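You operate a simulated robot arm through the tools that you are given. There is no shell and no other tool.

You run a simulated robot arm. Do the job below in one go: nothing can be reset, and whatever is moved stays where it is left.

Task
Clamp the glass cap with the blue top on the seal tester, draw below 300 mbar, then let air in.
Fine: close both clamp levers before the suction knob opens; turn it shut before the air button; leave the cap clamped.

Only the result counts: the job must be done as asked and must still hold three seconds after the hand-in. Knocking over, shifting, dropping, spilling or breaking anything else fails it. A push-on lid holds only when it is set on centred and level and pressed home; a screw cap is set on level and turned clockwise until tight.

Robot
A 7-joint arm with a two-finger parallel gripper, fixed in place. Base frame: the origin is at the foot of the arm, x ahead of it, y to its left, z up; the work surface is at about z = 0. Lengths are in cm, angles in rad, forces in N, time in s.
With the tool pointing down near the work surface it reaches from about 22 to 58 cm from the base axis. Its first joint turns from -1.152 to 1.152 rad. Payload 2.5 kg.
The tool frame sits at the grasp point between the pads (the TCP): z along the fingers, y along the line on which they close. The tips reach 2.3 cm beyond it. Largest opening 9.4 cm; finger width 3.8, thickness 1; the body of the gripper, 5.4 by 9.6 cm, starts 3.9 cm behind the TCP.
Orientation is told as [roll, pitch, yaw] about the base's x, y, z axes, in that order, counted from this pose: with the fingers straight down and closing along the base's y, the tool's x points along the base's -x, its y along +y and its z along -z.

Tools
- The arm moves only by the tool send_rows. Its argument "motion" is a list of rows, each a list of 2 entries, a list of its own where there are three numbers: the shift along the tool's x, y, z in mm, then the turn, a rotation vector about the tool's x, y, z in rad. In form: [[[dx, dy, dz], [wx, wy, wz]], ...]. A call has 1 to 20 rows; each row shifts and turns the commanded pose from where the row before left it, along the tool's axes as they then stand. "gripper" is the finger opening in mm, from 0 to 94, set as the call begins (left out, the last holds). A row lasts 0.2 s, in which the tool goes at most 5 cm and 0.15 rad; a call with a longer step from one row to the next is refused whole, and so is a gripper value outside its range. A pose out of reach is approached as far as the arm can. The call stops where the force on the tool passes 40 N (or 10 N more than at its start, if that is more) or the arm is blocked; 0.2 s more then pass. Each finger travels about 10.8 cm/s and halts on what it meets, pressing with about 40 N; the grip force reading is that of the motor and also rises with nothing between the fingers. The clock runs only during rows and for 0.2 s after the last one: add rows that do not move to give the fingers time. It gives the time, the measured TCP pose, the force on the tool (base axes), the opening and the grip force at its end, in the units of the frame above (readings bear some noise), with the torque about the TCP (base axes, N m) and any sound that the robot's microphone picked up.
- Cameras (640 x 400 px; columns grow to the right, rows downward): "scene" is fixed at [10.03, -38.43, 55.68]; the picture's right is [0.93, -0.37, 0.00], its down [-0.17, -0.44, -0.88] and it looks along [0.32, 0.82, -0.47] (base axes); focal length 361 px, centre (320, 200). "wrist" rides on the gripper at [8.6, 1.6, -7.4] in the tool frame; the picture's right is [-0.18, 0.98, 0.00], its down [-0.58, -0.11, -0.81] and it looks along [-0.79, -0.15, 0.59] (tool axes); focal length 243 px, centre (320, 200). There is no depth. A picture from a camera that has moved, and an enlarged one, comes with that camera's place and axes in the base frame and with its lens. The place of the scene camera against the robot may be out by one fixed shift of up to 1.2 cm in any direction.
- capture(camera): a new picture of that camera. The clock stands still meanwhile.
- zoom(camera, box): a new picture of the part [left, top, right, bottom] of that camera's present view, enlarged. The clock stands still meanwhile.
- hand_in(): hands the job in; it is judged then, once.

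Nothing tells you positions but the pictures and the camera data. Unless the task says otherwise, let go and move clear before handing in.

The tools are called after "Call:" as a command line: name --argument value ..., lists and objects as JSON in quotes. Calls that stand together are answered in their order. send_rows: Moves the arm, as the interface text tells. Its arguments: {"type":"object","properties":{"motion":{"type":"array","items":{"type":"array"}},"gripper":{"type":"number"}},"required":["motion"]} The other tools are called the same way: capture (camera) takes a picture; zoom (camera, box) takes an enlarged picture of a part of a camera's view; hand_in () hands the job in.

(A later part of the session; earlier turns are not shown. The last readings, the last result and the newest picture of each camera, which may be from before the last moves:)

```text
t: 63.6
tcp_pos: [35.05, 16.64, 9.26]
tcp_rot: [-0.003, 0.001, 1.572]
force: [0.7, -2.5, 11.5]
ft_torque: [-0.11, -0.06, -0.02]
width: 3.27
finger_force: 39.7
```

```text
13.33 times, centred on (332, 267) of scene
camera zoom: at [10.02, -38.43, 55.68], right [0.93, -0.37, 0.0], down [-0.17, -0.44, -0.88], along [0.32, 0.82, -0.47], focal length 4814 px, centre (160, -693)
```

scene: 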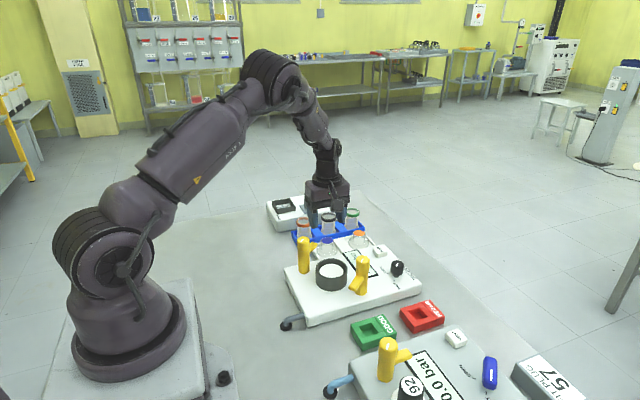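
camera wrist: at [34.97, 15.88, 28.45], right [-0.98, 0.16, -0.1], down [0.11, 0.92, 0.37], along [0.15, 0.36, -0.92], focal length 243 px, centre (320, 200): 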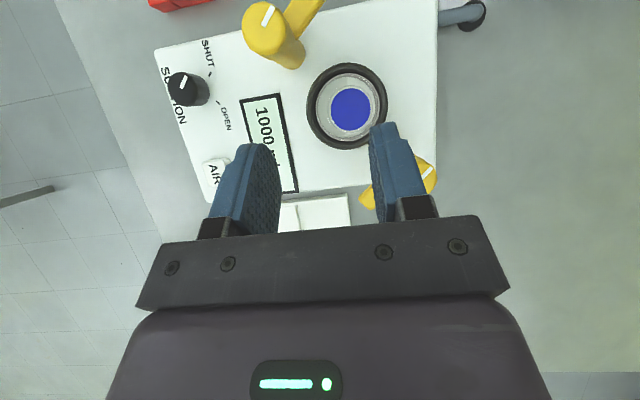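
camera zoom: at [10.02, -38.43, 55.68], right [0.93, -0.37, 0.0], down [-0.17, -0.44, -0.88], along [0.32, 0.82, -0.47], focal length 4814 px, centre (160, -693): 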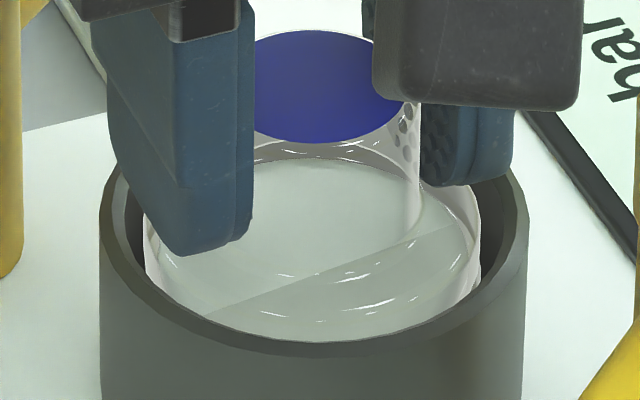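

The contact force is now nearly vertical and centred. I'll press further in small steps.

Call:
send_rows --motion '[[[0, 0, 1], [0, 0, 0]], [[0, 0, 0], [0, 0, 0]]]'

Call:
send_rows --motion '[[[0, 0, 1], [0, 0, 0]], [[0, 0, 0], [0, 0, 0]]]'

Call:
zoom --camera "scene" --box '[312, 252, 352, 282]'

Call:
zoom --camera "wrist" --box '[255, 50, 385, 190]'

```text
t: 64.2
tcp_pos: [34.94, 16.66, 9.12]
tcp_rot: [-0.001, 0.001, 1.571]
force: [2.4, -2.7, 10.7]
ft_torque: [-0.13, -0.11, -0.04]
width: 3.3
finger_force: 40.5
```

```text
t: 64.8
tcp_pos: [34.77, 16.62, 9.07]
tcp_rot: [-0.001, 0.0, 1.571]
force: [3.6, -2.4, 10.6]
ft_torque: [-0.14, -0.16, -0.02]
width: 3.29
finger_force: 39.8
```

```text
13.33 times, centred on (332, 267) of scene
camera zoom: at [10.02, -38.43, 55.68], right [0.93, -0.37, 0.0], down [-0.17, -0.44, -0.88], along [0.32, 0.82, -0.47], focal length 4814 px, centre (160, -693)
```

zoom: 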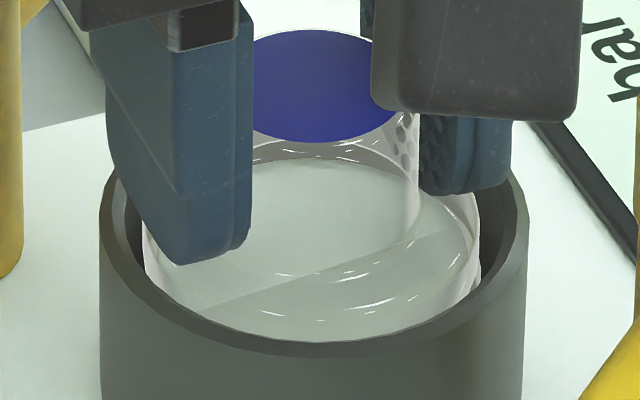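

```text
2.86 times, centred on (320, 120) of wrist
camera zoom: at [33.29, 7.95, 16.54], right [-0.98, 0.18, 0.0], down [0.11, 0.58, 0.81], along [0.15, 0.79, -0.59], focal length 693 px, centre (320, 429)
```

zoom: 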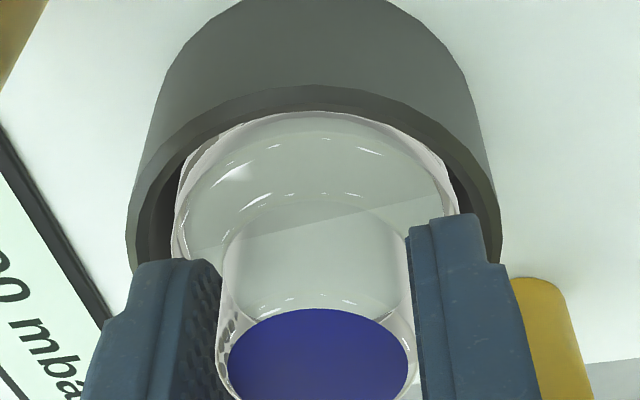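

The pads are sliding down the dome at about 10 N. I'll continue until the tips bear on the flange.

Call:
send_rows --motion '[[[0, 0, 1], [0, 0, 0]], [[0, 0, 0], [0, 0, 0]]]'

Call:
send_rows --motion '[[[0, 0, 1], [0, 0, 0]], [[0, 0, 0], [0, 0, 0]]]'

Call:
send_rows --motion '[[[0, 0, 1], [0, 0, 0]], [[0, 0, 0], [0, 0, 0]]]'

Call:
zoom --camera "scene" --box '[312, 252, 352, 282]'

Call:
zoom --camera "wrist" --box '[255, 50, 385, 190]'

```text
t: 65.4
tcp_pos: [34.83, 16.59, 8.85]
tcp_rot: [-0.002, -0.003, 1.571]
force: [4.4, -0.3, 13.2]
ft_torque: [-0.06, -0.18, -0.05]
width: 3.27
finger_force: 39.9
```

```text
t: 66.0
tcp_pos: [35.0, 16.61, 8.92]
tcp_rot: [-0.001, 0.0, 1.572]
force: [1.0, -1.5, 31.4]
ft_torque: [-0.1, -0.07, 0.01]
width: 3.25
finger_force: 40.1
```

```text
t: 66.4
tcp_pos: [34.9, 16.69, 8.99]
tcp_rot: [-0.002, 0.001, 1.572]
force: [-1.7, -0.8, 6.8]
ft_torque: [-0.03, 0.06, 0.01]
width: 3.29
finger_force: 39.7
stopped in row 1: the force on the tool passed its limit at 45 N (the readings are from after the stop); the commanded pose is now the measured one
```

```text
13.33 times, centred on (332, 267) of scene
camera zoom: at [10.02, -38.43, 55.68], right [0.93, -0.37, 0.0], down [-0.17, -0.44, -0.88], along [0.32, 0.82, -0.47], focal length 4814 px, centre (160, -693)
```

zoom: 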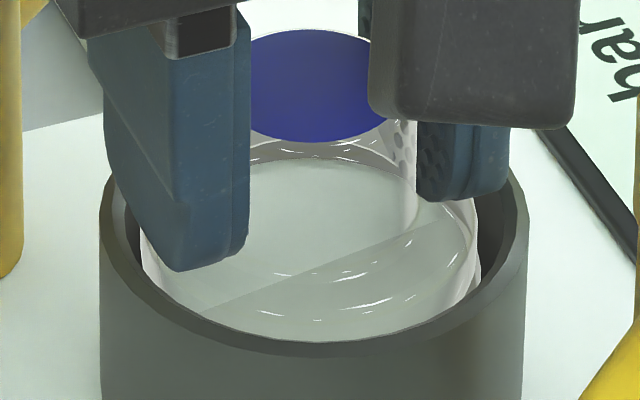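

```text
2.86 times, centred on (320, 120) of wrist
camera zoom: at [33.26, 7.97, 16.41], right [-0.98, 0.18, 0.0], down [0.11, 0.58, 0.81], along [0.15, 0.79, -0.59], focal length 693 px, centre (320, 429)
```

zoom: 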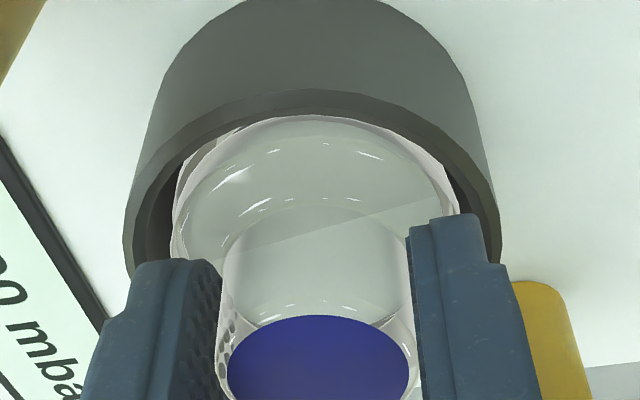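

Pressing to the 40 N limit moved nothing, so the cap is on a rigid seat, level while held, and this time without side load. I'll release again and look.

Call:
send_rows --motion '[[[0, 0, 0], [0, 0, 0]], [[0, 0, 0], [0, 0, 0]], [[0, 0, 0], [0, 0, 0]]]' --gripper 44

Call:
zoom --camera "wrist" --box '[255, 50, 385, 190]'

Call:
zoom --camera "scene" --box '[312, 252, 352, 282]'

```text
t: 67.2
tcp_pos: [34.95, 16.63, 8.89]
tcp_rot: [-0.003, -0.002, 1.571]
force: [1.0, 0.3, 8.8]
ft_torque: [0.01, -0.02, 0.03]
width: 4.31
finger_force: 0.0
```

```text
2.86 times, centred on (320, 120) of wrist
camera zoom: at [33.28, 7.98, 16.39], right [-0.98, 0.18, 0.0], down [0.11, 0.58, 0.81], along [0.15, 0.79, -0.59], focal length 693 px, centre (320, 429)
```

zoom: 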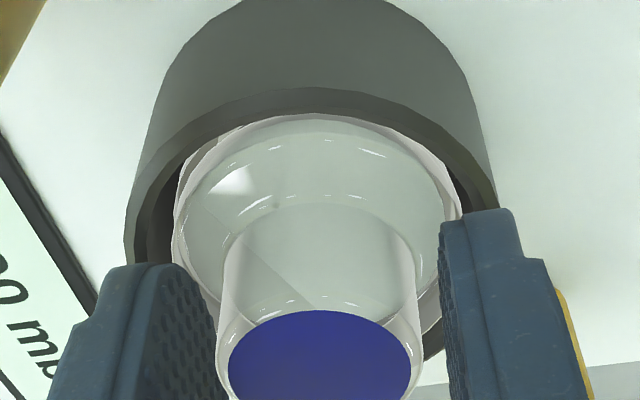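

```text
13.33 times, centred on (332, 267) of scene
camera zoom: at [10.02, -38.43, 55.68], right [0.93, -0.37, 0.0], down [-0.17, -0.44, -0.88], along [0.32, 0.82, -0.47], focal length 4814 px, centre (160, -693)
```

zoom: 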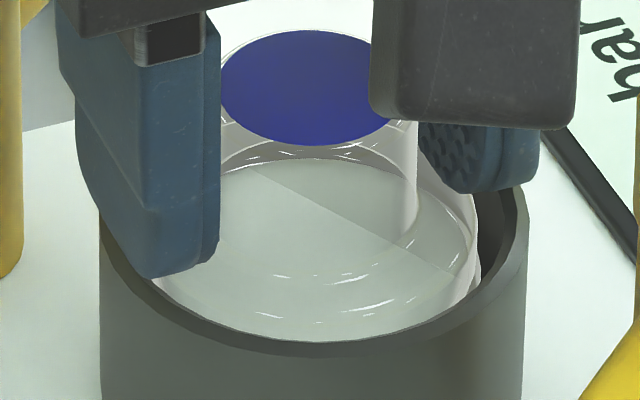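

The fingertips are still resting lightly on the flange and the cap looks nearly level. I'll ease up a couple of millimetres and see whether it stays level.

Call:
send_rows --motion '[[[0, 0, -1], [0, 0, 0]], [[0, 0, -1], [0, 0, 0]], [[0, 0, 0], [0, 0, 0]]]'

Call:
zoom --camera "wrist" --box '[255, 50, 385, 190]'

Call:
zoom --camera "scene" --box '[312, 252, 352, 282]'

```text
t: 68.0
tcp_pos: [34.77, 16.64, 9.18]
tcp_rot: [-0.002, -0.001, 1.571]
force: [0.1, 0.0, -0.2]
ft_torque: [-0.03, -0.03, 0.02]
width: 4.41
finger_force: 0.0
```

```text
2.86 times, centred on (320, 120) of wrist
camera zoom: at [33.23, 7.95, 16.57], right [-0.98, 0.18, 0.0], down [0.11, 0.58, 0.81], along [0.15, 0.79, -0.59], focal length 693 px, centre (320, 429)
```

zoom: 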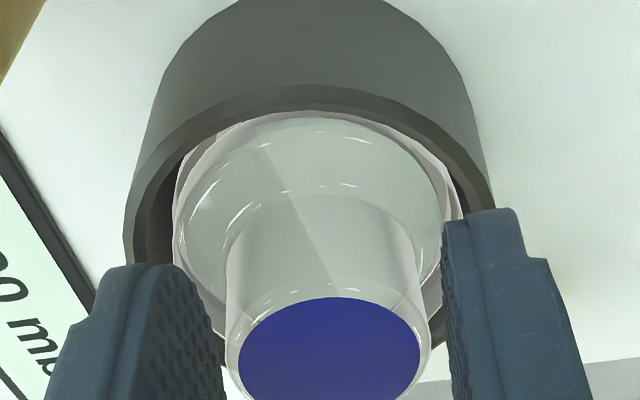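

```text
13.33 times, centred on (332, 267) of scene
camera zoom: at [10.03, -38.43, 55.68], right [0.93, -0.37, 0.0], down [-0.17, -0.44, -0.88], along [0.32, 0.82, -0.47], focal length 4814 px, centre (160, -693)
```

zoom: 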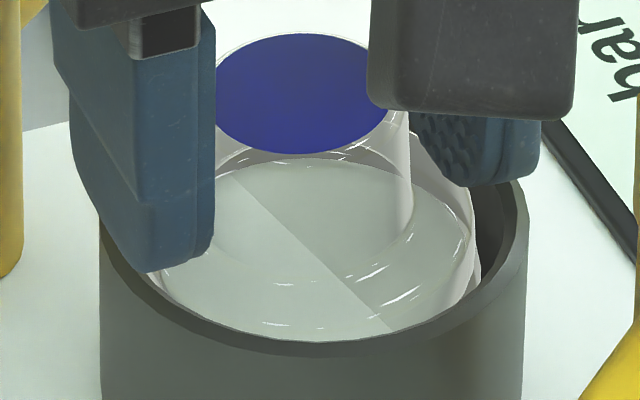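

The cap rocks slightly about its centre on the seat once the fingers let go; the clamp arms are what will hold it down. Their underside (about z 6.8) should just clear the flange top (about 6.65). I'll leave the cap as it sits, centred in the cup, rise clear and line up over lever A.

Call:
send_rows --motion '[[[0, 0, -10], [0, 0, 0]], [[0, 0, -20], [0, 0, 0]], [[0, 0, -20], [0, 0, 0]], [[0, 0, -20], [0, 0, 0]], [[0, 0, -10], [0, 0, 0]], [[0, 0, 0], [0, 0, 0.1292]], [[0, 0, 0], [0, 0, 0.1292]], [[0, 0, 0], [0, 0, 0.1292]], [[0, 0, 0], [0, 0, 0.1292]], [[0, 0, 0], [0, 0, 0.1292]], [[-5.5, 21.5, 0], [0, 0, 0]], [[-5.5, 21.5, 0], [0, 0, 0]], [[-5.4, 21.5, 0], [0, 0, 0]], [[0, 0, 0], [0, 0, 0]], [[0, 0, 0], [0, 0, 0]]]' --gripper 46

Call:
capture --camera "wrist"

Call:
zoom --camera "scene" --box '[290, 200, 400, 300]'

```text
t: 71.2
tcp_pos: [30.61, 21.89, 17.03]
tcp_rot: [-0.002, -0.001, 0.924]
force: [-0.3, 0.0, 0.3]
ft_torque: [-0.01, -0.01, 0.02]
width: 4.62
finger_force: 0.1
```

```text
taken
camera wrist: at [24.15, 15.87, 24.6], right [-0.67, 0.74, 0.0], down [0.44, 0.4, 0.81], along [0.6, 0.54, -0.59], focal length 243 px, centre (320, 200)
```

wrist: 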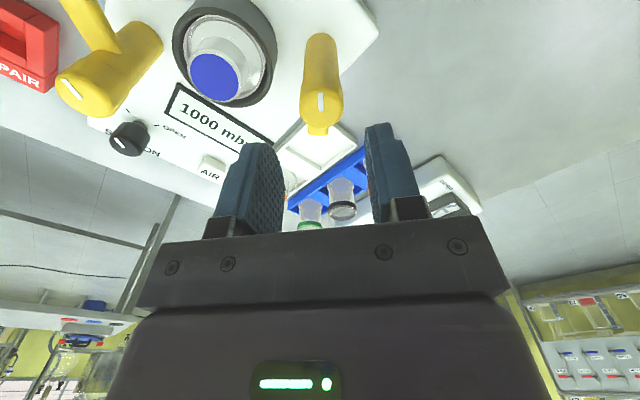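

```text
4.00 times, centred on (345, 250) of scene
camera zoom: at [10.03, -38.43, 55.68], right [0.93, -0.37, 0.0], down [-0.17, -0.44, -0.88], along [0.32, 0.82, -0.47], focal length 1444 px, centre (220, 0)
```

zoom: 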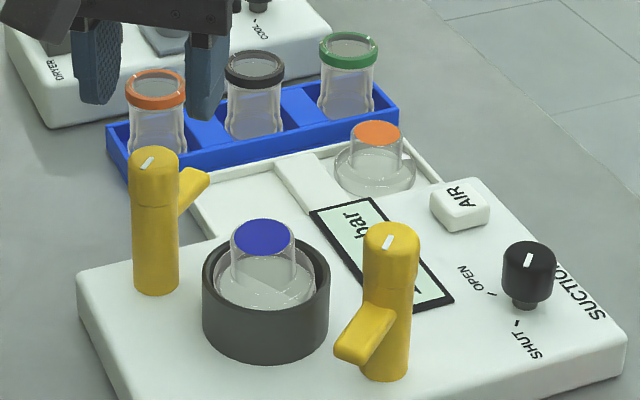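

The fingers are lined up with lever A's arm. I'll zoom in to check centring before descending.

Call:
zoom --camera "wrist" --box '[270, 20, 370, 150]'

Call:
zoom --camera "wrist" --box '[160, 0, 290, 110]'

```text
3.08 times, centred on (320, 85) of wrist
camera zoom: at [24.15, 15.87, 24.6], right [-0.67, 0.74, 0.0], down [0.44, 0.4, 0.81], along [0.6, 0.54, -0.59], focal length 746 px, centre (320, 554)
```

zoom: 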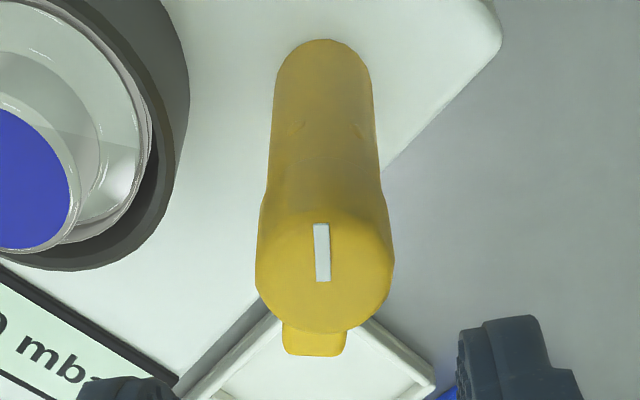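

```text
3.64 times, centred on (225, 55) of wrist
camera zoom: at [24.15, 15.87, 24.6], right [-0.67, 0.74, 0.0], down [0.44, 0.4, 0.81], along [0.6, 0.54, -0.59], focal length 882 px, centre (666, 727)
```

zoom: 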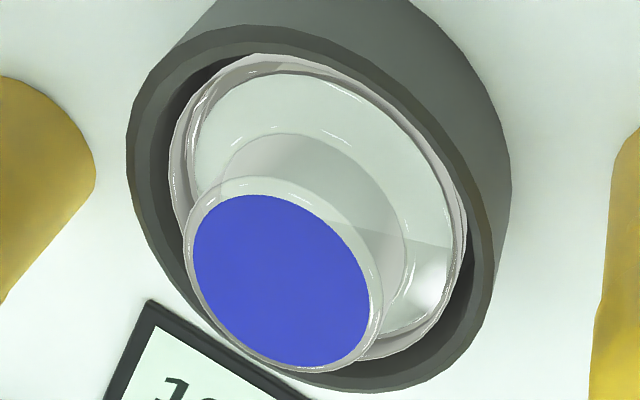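

Lever A's axis is about 1 mm off in tool y, and its arm is at about 39° rather than 53°. I'll correct the position, align the yaw with the arm and descend around the head.

Call:
send_rows --motion '[[[0, 1, 0], [0, 0, 0.119]], [[0, 0, 0], [0, 0, 0.119]], [[0, 0, 20], [0, 0, 0]], [[0, 0, 20], [0, 0, 0]], [[0, 0, 15], [0, 0, 0]], [[0, 0, 10], [0, 0, 0]], [[0, 0, 5], [0, 0, 0]], [[0, 0, 0], [0, 0, 0]], [[0, 0, 0], [0, 0, 0]]]' --gripper 40

Call:
capture --camera "wrist"

Call:
zoom --camera "scene" --box '[280, 210, 370, 290]'

```text
t: 73.2
tcp_pos: [30.7, 21.92, 10.07]
tcp_rot: [-0.002, -0.001, 0.688]
force: [-0.3, 0.3, -0.3]
ft_torque: [0.02, 0.0, -0.04]
width: 3.97
finger_force: 0.0
```

```text
taken
camera wrist: at [22.9, 17.66, 17.64], right [-0.48, 0.88, 0.0], down [0.52, 0.28, 0.81], along [0.71, 0.39, -0.59], focal length 243 px, centre (320, 200)
```

wrist: 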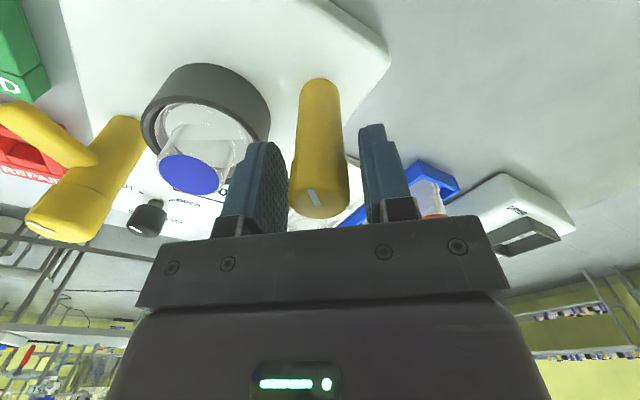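

```text
5.00 times, centred on (325, 250) of scene
camera zoom: at [10.03, -38.43, 55.68], right [0.93, -0.37, 0.0], down [-0.17, -0.44, -0.88], along [0.32, 0.82, -0.47], focal length 1805 px, centre (295, -50)
```

zoom: 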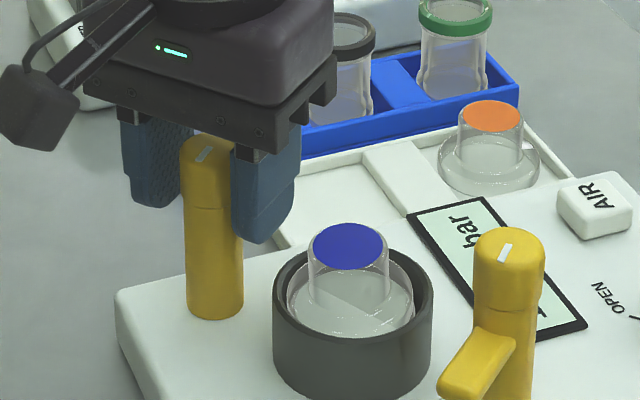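

The gripper straddles lever A squarely. I'll go down 5 mm more so the fingers also flank the root of the arm, then close.

Call:
send_rows --motion '[[[0, 0, 5], [0, 0, 0]], [[0, 0, 0], [0, 0, 0]]]'

Call:
send_rows --motion '[[[0, 0, 0], [0, 0, 0]], [[0, 0, 0], [0, 0, 0]], [[0, 0, 0], [0, 0, 0]]]' --gripper 15

Call:
send_rows --motion '[[[0, 0, 0], [0, 0, 0.1]], [[0, 0, 0], [0, 0, 0.1]], [[0, 0, 0], [0, 0, 0]]]'

Call:
zoom --camera "scene" --box '[280, 210, 370, 290]'

Call:
capture --camera "wrist"

```text
t: 73.8
tcp_pos: [30.56, 22.0, 9.53]
tcp_rot: [-0.003, -0.003, 0.686]
force: [-0.3, -0.4, -0.7]
ft_torque: [0.0, 0.02, -0.01]
width: 4.0
finger_force: 0.0
```

```text
t: 74.6
tcp_pos: [30.61, 21.95, 9.5]
tcp_rot: [0.0, -0.001, 0.685]
force: [2.2, 1.7, -4.8]
ft_torque: [0.0, -0.02, -0.06]
width: 2.71
finger_force: 45.2
```

```text
t: 75.4
tcp_pos: [30.57, 22.02, 9.54]
tcp_rot: [0.0, -0.001, 0.485]
force: [2.6, 0.1, -2.4]
ft_torque: [-0.06, 0.1, -0.02]
width: 2.74
finger_force: 44.9
```

```text
5.00 times, centred on (325, 250) of scene
camera zoom: at [10.03, -38.42, 55.68], right [0.93, -0.37, 0.0], down [-0.17, -0.44, -0.88], along [0.32, 0.82, -0.47], focal length 1805 px, centre (295, -50)
```

zoom: 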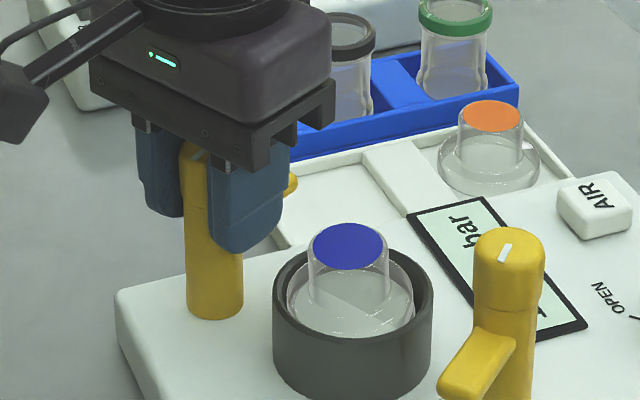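

```text
taken
camera wrist: at [22.25, 19.28, 17.08], right [-0.3, 0.96, 0.0], down [0.56, 0.17, 0.81], along [0.77, 0.24, -0.59], focal length 243 px, centre (320, 200)
```

wrist: 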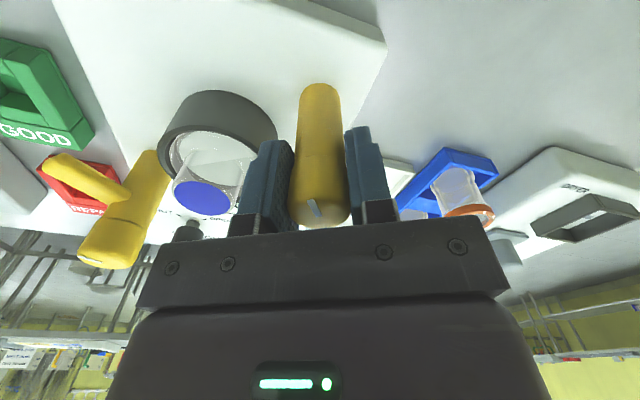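

Lever A is turning with the gripper. I'll continue clockwise toward the cap.

Call:
send_rows --motion '[[[0, 0, 0], [0, 0, 0.12]], [[0, 0, 0], [0, 0, 0.12]], [[0, 0, 0], [0, 0, 0.12]], [[0, 0, 0], [0, 0, 0.12]], [[0, 0, 0], [0, 0, 0]]]'

Call:
zoom --camera "scene" --box '[280, 210, 370, 290]'

Call:
capture --camera "wrist"

```text
t: 76.6
tcp_pos: [30.69, 21.92, 9.51]
tcp_rot: [0.001, -0.003, 0.004]
force: [6.4, -3.7, 3.5]
ft_torque: [0.0, -0.02, -0.01]
width: 2.75
finger_force: 44.9
```

```text
5.00 times, centred on (325, 250) of scene
camera zoom: at [10.03, -38.43, 55.68], right [0.93, -0.37, 0.0], down [-0.17, -0.44, -0.88], along [0.32, 0.82, -0.47], focal length 1805 px, centre (295, -50)
```

zoom: 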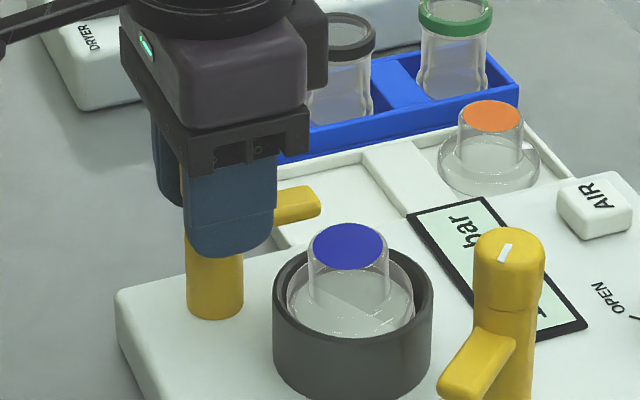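

```text
taken
camera wrist: at [22.0, 23.43, 17.07], right [0.18, 0.98, 0.0], down [0.58, -0.11, 0.81], along [0.8, -0.15, -0.59], focal length 243 px, centre (320, 200)
```

wrist: 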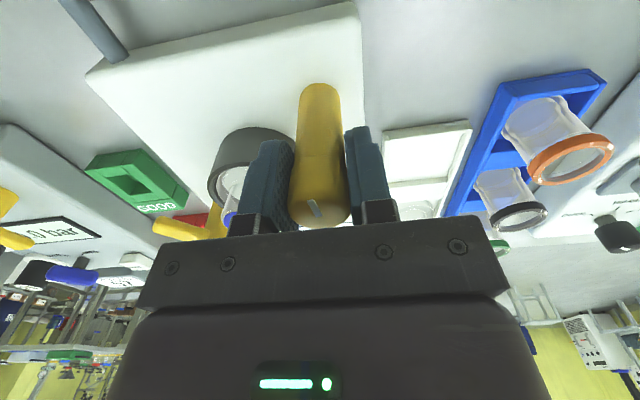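

The arm is moving freely. I'll go on to just before it reaches the flange and look.

Call:
send_rows --motion '[[[0, 0, 0], [0, 0, 0.12]], [[0, 0, 0], [0, 0, 0.12]], [[0, 0, 0], [0, 0, 0.12]], [[0, 0, 0], [0, 0, 0.12]], [[0, 0, 0], [0, 0, 0.08]], [[0, 0, 0], [0, 0, 0]]]'

Call:
zoom --camera "scene" --box '[300, 230, 360, 290]'

Call:
capture --camera "wrist"

```text
t: 78.0
tcp_pos: [30.65, 21.93, 9.56]
tcp_rot: [0.001, -0.002, -0.556]
force: [-4.9, -20.5, 30.2]
ft_torque: [-0.08, -0.14, 0.0]
width: 2.72
finger_force: 45.3
```

```text
6.67 times, centred on (330, 260) of scene
camera zoom: at [10.02, -38.43, 55.68], right [0.93, -0.37, 0.0], down [-0.17, -0.44, -0.88], along [0.32, 0.82, -0.47], focal length 2407 px, centre (253, -200)
```

zoom: 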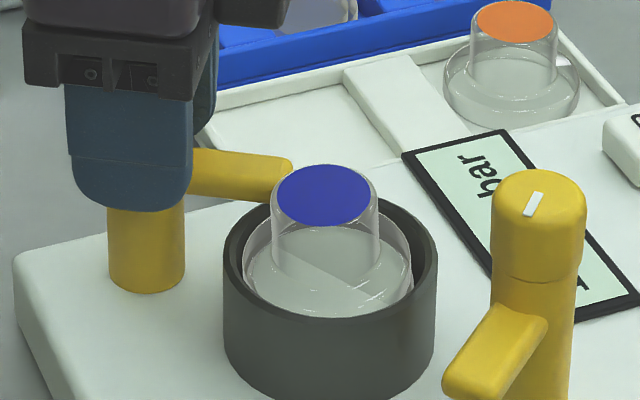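

```text
taken
camera wrist: at [24.18, 27.76, 17.08], right [0.68, 0.74, 0.0], down [0.43, -0.4, 0.81], along [0.59, -0.55, -0.59], focal length 243 px, centre (320, 200)
```

wrist: 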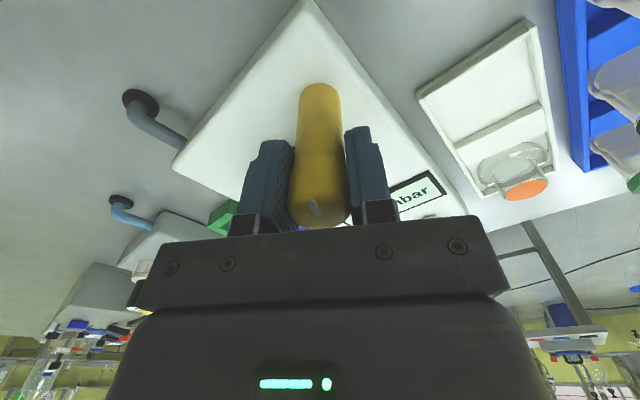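

There's a sideways and upward load building, probably because the grip is slightly off the lever axis. I'll open briefly to relieve it and look at the arm before continuing.

Call:
send_rows --motion '[[[0, 0, 0], [0, 0, 0]], [[0, 0, 0], [0, 0, 0]]]' --gripper 36

Call:
zoom --camera "wrist" --box '[240, 70, 400, 230]'

Call:
zoom --camera "scene" --box '[310, 240, 355, 275]'

```text
t: 78.6
tcp_pos: [30.54, 22.03, 9.52]
tcp_rot: [0.0, 0.0, -0.552]
force: [0.3, 0.7, 0.4]
ft_torque: [0.01, 0.0, 0.03]
width: 3.59
finger_force: 0.0
```

```text
2.50 times, centred on (320, 150) of wrist
camera zoom: at [24.11, 27.86, 17.02], right [0.67, 0.74, 0.0], down [0.44, -0.4, 0.81], along [0.6, -0.54, -0.59], focal length 606 px, centre (320, 325)
```

zoom: 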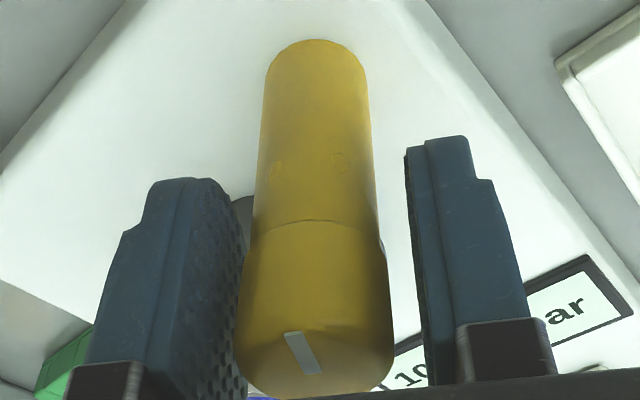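

```text
11.43 times, centred on (332, 258) of scene
camera zoom: at [10.03, -38.42, 55.68], right [0.93, -0.37, 0.0], down [-0.17, -0.44, -0.88], along [0.32, 0.82, -0.47], focal length 4126 px, centre (177, -457)
```

zoom: 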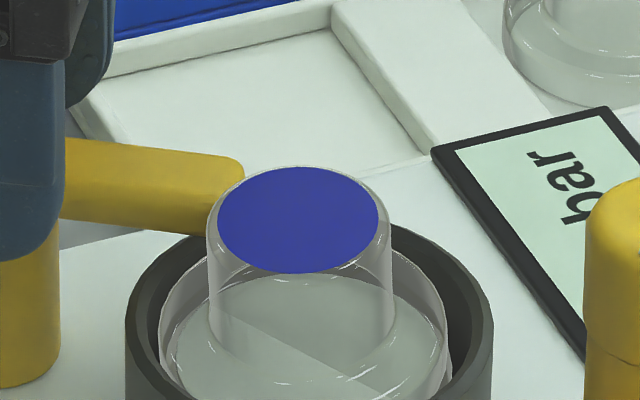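

The lever sits about 0.8 mm off the tool axis. I'll recentre, re-grip and turn the rest of the way.

Call:
send_rows --motion '[[[0, -0.8, 0], [0, 0, 0]], [[0, 0, 0], [0, 0, 0]]]'

Call:
send_rows --motion '[[[0, 0, 0], [0, 0, 0]], [[0, 0, 0], [0, 0, 0]], [[0, 0, 0], [0, 0, 0]]]' --gripper 15

Call:
send_rows --motion '[[[0, 0, 0], [0, 0, 0.08]], [[0, 0, 0], [0, 0, 0.08]], [[0, 0, 0], [0, 0, 0]]]'

Call:
zoom --camera "scene" --box '[310, 240, 355, 275]'

```text
t: 79.2
tcp_pos: [30.63, 21.89, 9.68]
tcp_rot: [0.002, -0.002, -0.552]
force: [1.0, -0.4, -0.4]
ft_torque: [-0.02, -0.02, 0.0]
width: 3.6
finger_force: 0.1
```

```text
t: 80.0
tcp_pos: [30.54, 21.92, 9.62]
tcp_rot: [0.0, -0.001, -0.553]
force: [2.7, 2.4, -2.7]
ft_torque: [0.0, -0.06, 0.0]
width: 2.74
finger_force: 44.9
```

```text
t: 80.8
tcp_pos: [30.64, 21.78, 9.6]
tcp_rot: [0.003, -0.002, -0.714]
force: [0.3, 5.4, -5.1]
ft_torque: [-0.17, -0.29, -0.01]
width: 2.71
finger_force: 45.3
```

```text
11.43 times, centred on (332, 258) of scene
camera zoom: at [10.03, -38.42, 55.68], right [0.93, -0.37, 0.0], down [-0.17, -0.44, -0.88], along [0.32, 0.82, -0.47], focal length 4126 px, centre (177, -457)
```

zoom: 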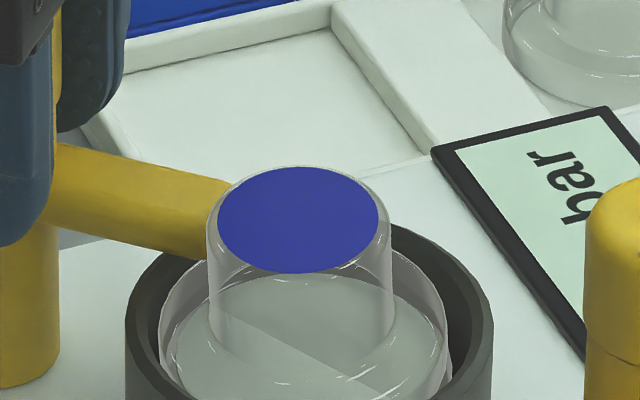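

The arm is now passing over the flange without moving the cap. I'll turn the last bit to its end position.

Call:
send_rows --motion '[[[0, 0, 0], [0, 0, 0.08]], [[0, 0, 0], [0, 0, 0.08]], [[0, 0, 0], [0, 0, 0]]]'

Call:
zoom --camera "scene" --box '[310, 240, 355, 275]'

Call:
capture --camera "wrist"

```text
t: 81.6
tcp_pos: [30.57, 21.88, 9.51]
tcp_rot: [0.003, 0.0, -0.873]
force: [-1.3, 6.9, 7.3]
ft_torque: [0.05, 0.08, 0.7]
width: 2.75
finger_force: 44.9
```

```text
11.43 times, centred on (332, 258) of scene
camera zoom: at [10.03, -38.43, 55.68], right [0.93, -0.37, 0.0], down [-0.17, -0.44, -0.88], along [0.32, 0.82, -0.47], focal length 4126 px, centre (177, -457)
```

zoom: 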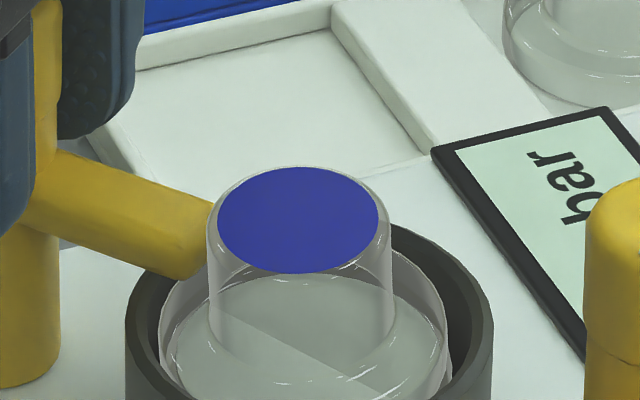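

```text
taken
camera wrist: at [26.27, 29.49, 17.08], right [0.87, 0.49, 0.0], down [0.29, -0.52, 0.81], along [0.4, -0.7, -0.59], focal length 243 px, centre (320, 200)
```

wrist: 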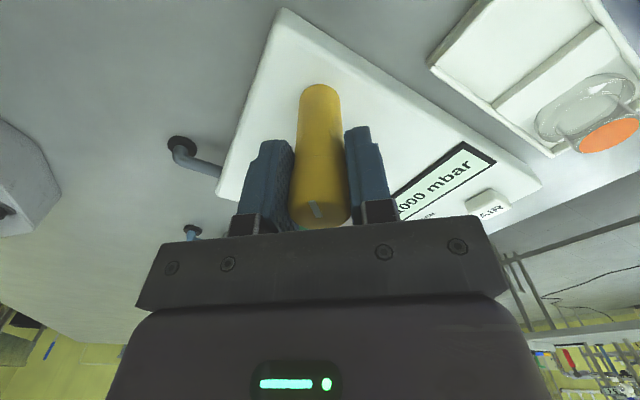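

Lever A reached its end stop, with 0.7 N·m of torque and the arm pointing at the cap. I'll release it, rise and go to lever B.

Call:
send_rows --motion '[[[0, 0, 0], [0, 0, 0]], [[0, 0, 0], [0, 0, 0]], [[0, 0, -20], [0, 0, 0]], [[0, 0, -20], [0, 0, 0]], [[0, 0, -20], [0, 0, 0]], [[0, 0, -15], [0, 0, 0]], [[0, 0, 0], [0, 0, -0.1405]], [[0, 0, 0], [0, 0, -0.1405]], [[0, 0, 0], [0, 0, -0.1405]], [[0, 0, 0], [0, 0, -0.1405]], [[0, 0, 0], [0, 0, -0.1405]], [[0, 0, 0], [0, 0, -0.1405]], [[0, 0, 0], [0, 0, -0.1405]], [[0, 0, 0], [0, 0, -0.1405]], [[0, 0, 0], [0, 0, -0.1405]], [[0, 0, 0], [0, 0, -0.1405]], [[0, 0, 0], [0, 0, -0.1405]], [[0, 0, 0], [0, 0, 0]]]' --gripper 40

Call:
send_rows --motion '[[[-0.3, -20, 0], [0, 0, 0]], [[-0.3, -24, 0], [0, 0, 0]], [[-0.3, -24, 0], [0, 0, 0]], [[-0.3, -24, 0], [0, 0, 0]], [[-0.3, -24, 0], [0, 0, 0]], [[-0.4, -23, 0], [0, 0, 0]], [[0, 0, 0], [0, 0, 0]], [[0, 0, 0], [0, 0, 0]]]'

Call:
capture --camera "wrist"

Call:
zoom --camera "scene" --box '[290, 220, 380, 300]'

```text
t: 85.4
tcp_pos: [30.55, 21.93, 17.16]
tcp_rot: [-0.003, -0.002, 0.671]
force: [0.2, 1.3, 0.1]
ft_torque: [0.04, 0.0, 0.0]
width: 4.0
finger_force: 0.1
```

```text
t: 87.2
tcp_pos: [39.48, 10.97, 16.99]
tcp_rot: [0.0, -0.002, 0.671]
force: [0.6, 0.0, 0.1]
ft_torque: [0.02, 0.03, 0.0]
width: 4.02
finger_force: 0.1
```

```text
taken
camera wrist: at [31.62, 6.78, 24.52], right [-0.47, 0.88, 0.0], down [0.52, 0.28, 0.81], along [0.71, 0.38, -0.59], focal length 243 px, centre (320, 200)
```

wrist: 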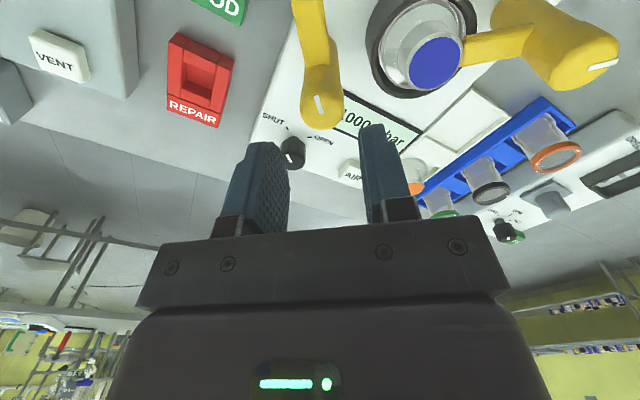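

```text
5.00 times, centred on (335, 260) of scene
camera zoom: at [10.03, -38.43, 55.68], right [0.93, -0.37, 0.0], down [-0.17, -0.44, -0.88], along [0.32, 0.82, -0.47], focal length 1805 px, centre (245, -100)
```

zoom: 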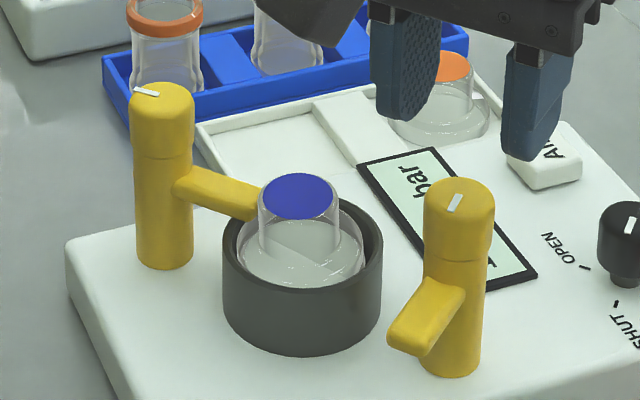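

Lever A is closed over the flange and the cap is undisturbed. Now I'll check the alignment over lever B.

Call:
zoom --camera "wrist" --box '[260, 0, 380, 150]'

Call:
zoom --camera "wrist" --box '[360, 0, 500, 110]'

```text
2.67 times, centred on (320, 75) of wrist
camera zoom: at [31.62, 6.78, 24.52], right [-0.47, 0.88, 0.0], down [0.52, 0.28, 0.81], along [0.71, 0.38, -0.59], focal length 647 px, centre (320, 533)
```

zoom: 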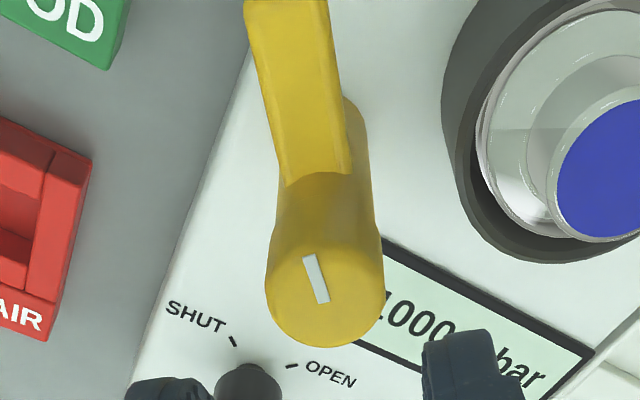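

```text
3.64 times, centred on (430, 55) of wrist
camera zoom: at [31.62, 6.78, 24.52], right [-0.47, 0.88, 0.0], down [0.52, 0.28, 0.81], along [0.71, 0.38, -0.59], focal length 882 px, centre (-80, 727)
```

zoom: 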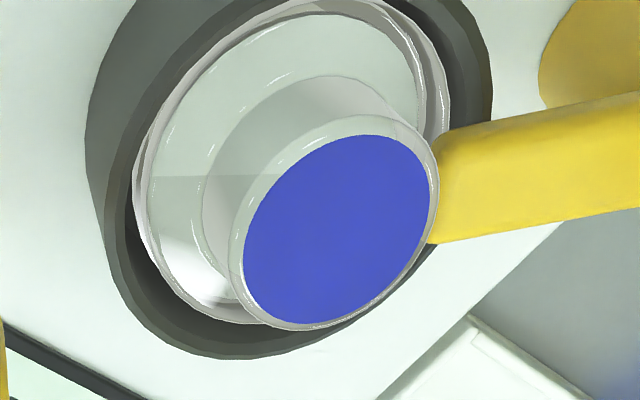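

Lever B's arm is aligned with the fingers and the head is 1 mm off in tool y. I'll correct that, descend and grip.

Call:
send_rows --motion '[[[0, 1, 0], [0, 0, 0]], [[0, 0, 20], [0, 0, 0]], [[0, 0, 20], [0, 0, 0]], [[0, 0, 15], [0, 0, 0]], [[0, 0, 10], [0, 0, 0]], [[0, 0, 5], [0, 0, 0]], [[0, 0, 5], [0, 0, 0]], [[0, 0, 0], [0, 0, 0]], [[0, 0, 0], [0, 0, 0]]]' --gripper 40

Call:
zoom --camera "wrist" --box '[230, 60, 410, 230]'

Call:
zoom --camera "scene" --box '[300, 220, 410, 310]'

```text
t: 89.2
tcp_pos: [39.34, 11.09, 9.59]
tcp_rot: [-0.001, -0.002, 0.673]
force: [1.0, 0.0, -0.5]
ft_torque: [-0.01, 0.0, 0.05]
width: 4.01
finger_force: 0.0
```

```text
2.35 times, centred on (320, 145) of wrist
camera zoom: at [31.54, 6.96, 17.05], right [-0.47, 0.88, 0.0], down [0.52, 0.28, 0.81], along [0.71, 0.38, -0.59], focal length 571 px, centre (320, 329)
```

zoom: 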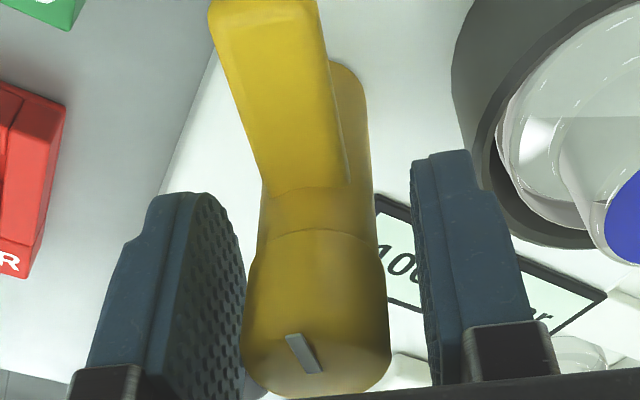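

```text
4.44 times, centred on (355, 265) of scene
camera zoom: at [10.03, -38.43, 55.68], right [0.93, -0.37, 0.0], down [-0.17, -0.44, -0.88], along [0.32, 0.82, -0.47], focal length 1605 px, centre (164, -89)
```

zoom: 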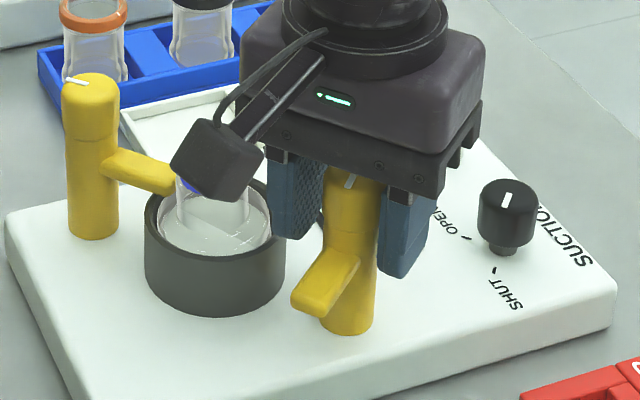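

The head is about 0.7 mm to the left, so I'll recentre and close.

Call:
send_rows --motion '[[[0, -0.7, 0], [0, 0, 0]], [[0, 0, 0], [0, 0, 0]]]'

Call:
send_rows --motion '[[[0, 0, 0], [0, 0, 0]], [[0, 0, 0], [0, 0, 0]], [[0, 0, 0], [0, 0, 0]]]' --gripper 15

Call:
send_rows --motion '[[[0, 0, 0], [0, 0, 0.12]], [[0, 0, 0], [0, 0, 0.12]], [[0, 0, 0], [0, 0, 0.12]], [[0, 0, 0], [0, 0, 0.12]], [[0, 0, 0], [0, 0, 0]]]'

Call:
zoom --camera "scene" --box '[300, 220, 410, 310]'

```text
t: 89.8
tcp_pos: [39.35, 11.0, 9.65]
tcp_rot: [0.001, -0.002, 0.673]
force: [-0.4, 0.1, -0.7]
ft_torque: [-0.01, 0.01, 0.04]
width: 4.0
finger_force: 0.1
```

```text
t: 90.6
tcp_pos: [39.35, 11.07, 9.55]
tcp_rot: [-0.003, -0.001, 0.673]
force: [0.9, 0.0, -1.2]
ft_torque: [-0.02, 0.01, -0.01]
width: 2.75
finger_force: 45.3
```

```text
t: 91.8
tcp_pos: [39.42, 11.08, 9.65]
tcp_rot: [0.0, -0.003, 0.19]
force: [7.8, 2.9, -12.2]
ft_torque: [-0.01, 0.13, 0.0]
width: 2.74
finger_force: 44.5
```

```text
4.44 times, centred on (355, 265) of scene
camera zoom: at [10.03, -38.42, 55.68], right [0.93, -0.37, 0.0], down [-0.17, -0.44, -0.88], along [0.32, 0.82, -0.47], focal length 1605 px, centre (164, -89)
```

zoom: 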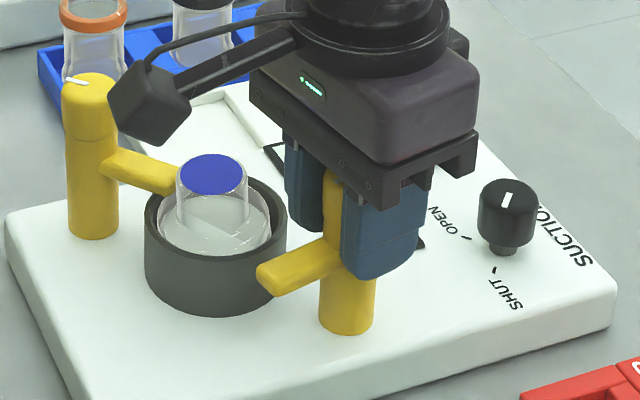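

Lever B turns freely, so I'm continuing clockwise.

Call:
send_rows --motion '[[[0, 0, 0], [0, 0, 0.12]], [[0, 0, 0], [0, 0, 0.12]], [[0, 0, 0], [0, 0, 0.12]], [[0, 0, 0], [0, 0, 0.12]], [[0, 0, 0], [0, 0, 0]]]'

Call:
zoom --camera "scene" --box '[300, 220, 410, 310]'

```text
t: 93.0
tcp_pos: [39.38, 11.04, 9.56]
tcp_rot: [0.001, -0.001, -0.293]
force: [11.5, 0.6, -12.5]
ft_torque: [0.2, 0.57, -0.02]
width: 2.76
finger_force: 45.2
```

```text
4.44 times, centred on (355, 265) of scene
camera zoom: at [10.03, -38.42, 55.68], right [0.93, -0.37, 0.0], down [-0.17, -0.44, -0.88], along [0.32, 0.82, -0.47], focal length 1605 px, centre (164, -89)
```

zoom: 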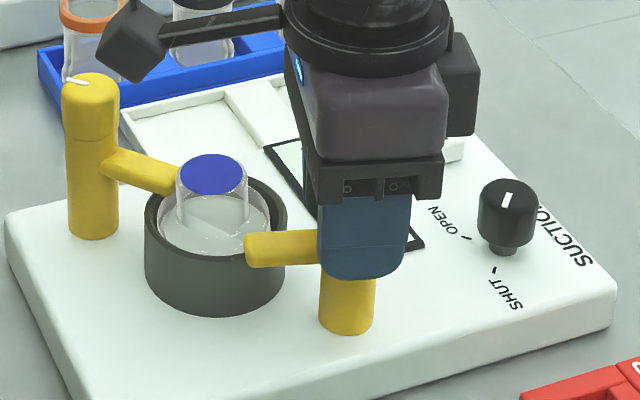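

I'll open and recentre once to avoid building up side load before the arm meets the flange.

Call:
send_rows --motion '[[[0, 0, 0], [0, 0, 0]], [[0, 0, 0], [0, 0, 0]]]' --gripper 36

Call:
zoom --camera "wrist" --box '[230, 60, 410, 230]'

Call:
zoom --camera "scene" --box '[310, 240, 370, 290]'

```text
t: 93.6
tcp_pos: [39.35, 11.11, 9.59]
tcp_rot: [0.001, -0.001, -0.288]
force: [-0.1, -0.2, -0.5]
ft_torque: [-0.05, 0.01, 0.03]
width: 3.6
finger_force: 0.1
```

```text
2.35 times, centred on (320, 145) of wrist
camera zoom: at [31.51, 15.08, 17.1], right [0.46, 0.89, 0.0], down [0.53, -0.27, 0.81], along [0.72, -0.37, -0.59], focal length 571 px, centre (320, 329)
```

zoom: 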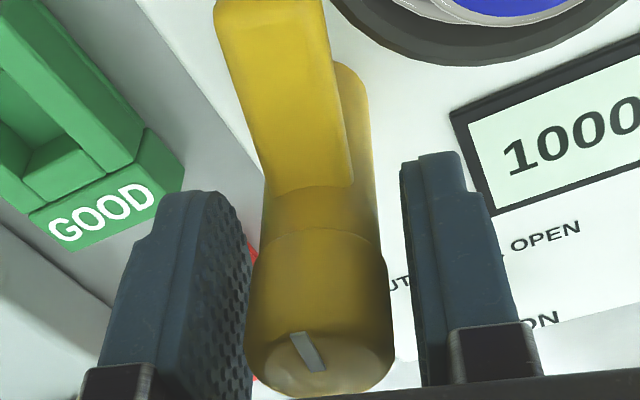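

```text
8.00 times, centred on (340, 265) of scene
camera zoom: at [10.03, -38.43, 55.68], right [0.93, -0.37, 0.0], down [-0.17, -0.44, -0.88], along [0.32, 0.82, -0.47], focal length 2888 px, centre (160, -320)
```

zoom: 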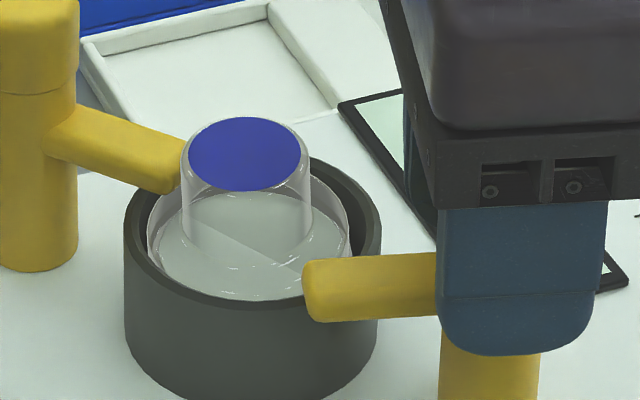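

It's well centred now. I'll re-grip and turn on in smaller steps.

Call:
send_rows --motion '[[[0, 0, 0], [0, 0, 0]], [[0, 0, 0], [0, 0, 0]], [[0, 0, 0], [0, 0, 0]]]' --gripper 15

Call:
send_rows --motion '[[[0, 0, 0], [0, 0, 0.1]], [[0, 0, 0], [0, 0, 0.1]], [[0, 0, 0], [0, 0, 0.1]], [[0, 0, 0], [0, 0, 0]]]'

Call:
zoom --camera "scene" --box '[310, 240, 370, 290]'

Call:
send_rows --motion '[[[0, 0, 0], [0, 0, 0.08]], [[0, 0, 0], [0, 0, 0.08]], [[0, 0, 0], [0, 0, 0]]]'

Call:
zoom --camera "scene" --box '[310, 240, 370, 290]'

```text
t: 94.4
tcp_pos: [39.39, 11.13, 9.63]
tcp_rot: [-0.001, -0.002, -0.29]
force: [-2.6, -1.2, 2.8]
ft_torque: [-0.02, 0.02, 0.03]
width: 2.74
finger_force: 45.0
```

```text
t: 95.4
tcp_pos: [39.34, 11.0, 9.66]
tcp_rot: [0.003, 0.001, -0.59]
force: [-11.5, 0.6, 15.1]
ft_torque: [-0.2, -0.3, -0.01]
width: 2.74
finger_force: 44.6
```

```text
8.00 times, centred on (340, 265) of scene
camera zoom: at [10.02, -38.43, 55.68], right [0.93, -0.37, 0.0], down [-0.17, -0.44, -0.88], along [0.32, 0.82, -0.47], focal length 2888 px, centre (160, -320)
```

zoom: 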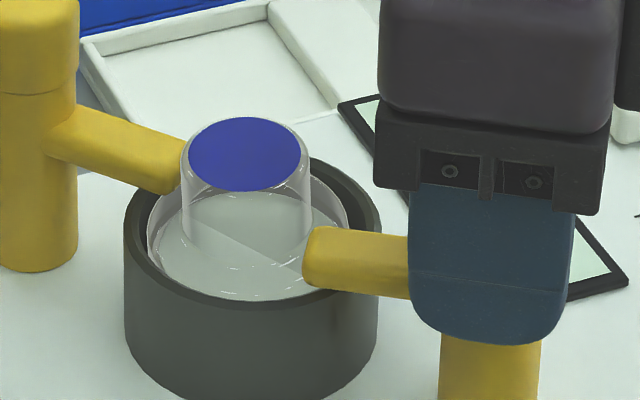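

```text
t: 96.2
tcp_pos: [39.33, 11.08, 9.64]
tcp_rot: [0.002, 0.001, -0.751]
force: [-10.0, 0.8, 12.2]
ft_torque: [0.36, 0.46, 0.0]
width: 2.75
finger_force: 45.1
```

```text
8.00 times, centred on (340, 265) of scene
camera zoom: at [10.02, -38.43, 55.68], right [0.93, -0.37, 0.0], down [-0.17, -0.44, -0.88], along [0.32, 0.82, -0.47], focal length 2888 px, centre (160, -320)
```

zoom: 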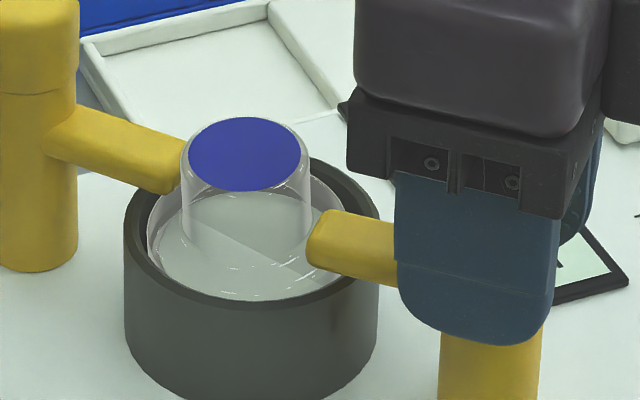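

The cap is still undisturbed. Now the last bit to the end stop.

Call:
send_rows --motion '[[[0, 0, 0], [0, 0, 0.07]], [[0, 0, 0], [0, 0, 0.07]], [[0, 0, 0], [0, 0, 0]]]'

Call:
zoom --camera "scene" --box '[310, 240, 370, 290]'

```text
t: 97.0
tcp_pos: [39.45, 11.16, 9.61]
tcp_rot: [0.001, -0.004, -0.888]
force: [-2.9, 6.4, -2.3]
ft_torque: [-0.07, -0.12, 0.01]
width: 2.74
finger_force: 45.1
```

```text
8.00 times, centred on (340, 265) of scene
camera zoom: at [10.03, -38.42, 55.68], right [0.93, -0.37, 0.0], down [-0.17, -0.44, -0.88], along [0.32, 0.82, -0.47], focal length 2888 px, centre (160, -320)
```

zoom: 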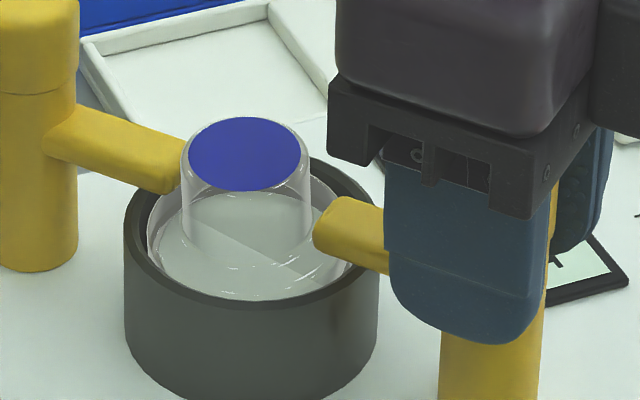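

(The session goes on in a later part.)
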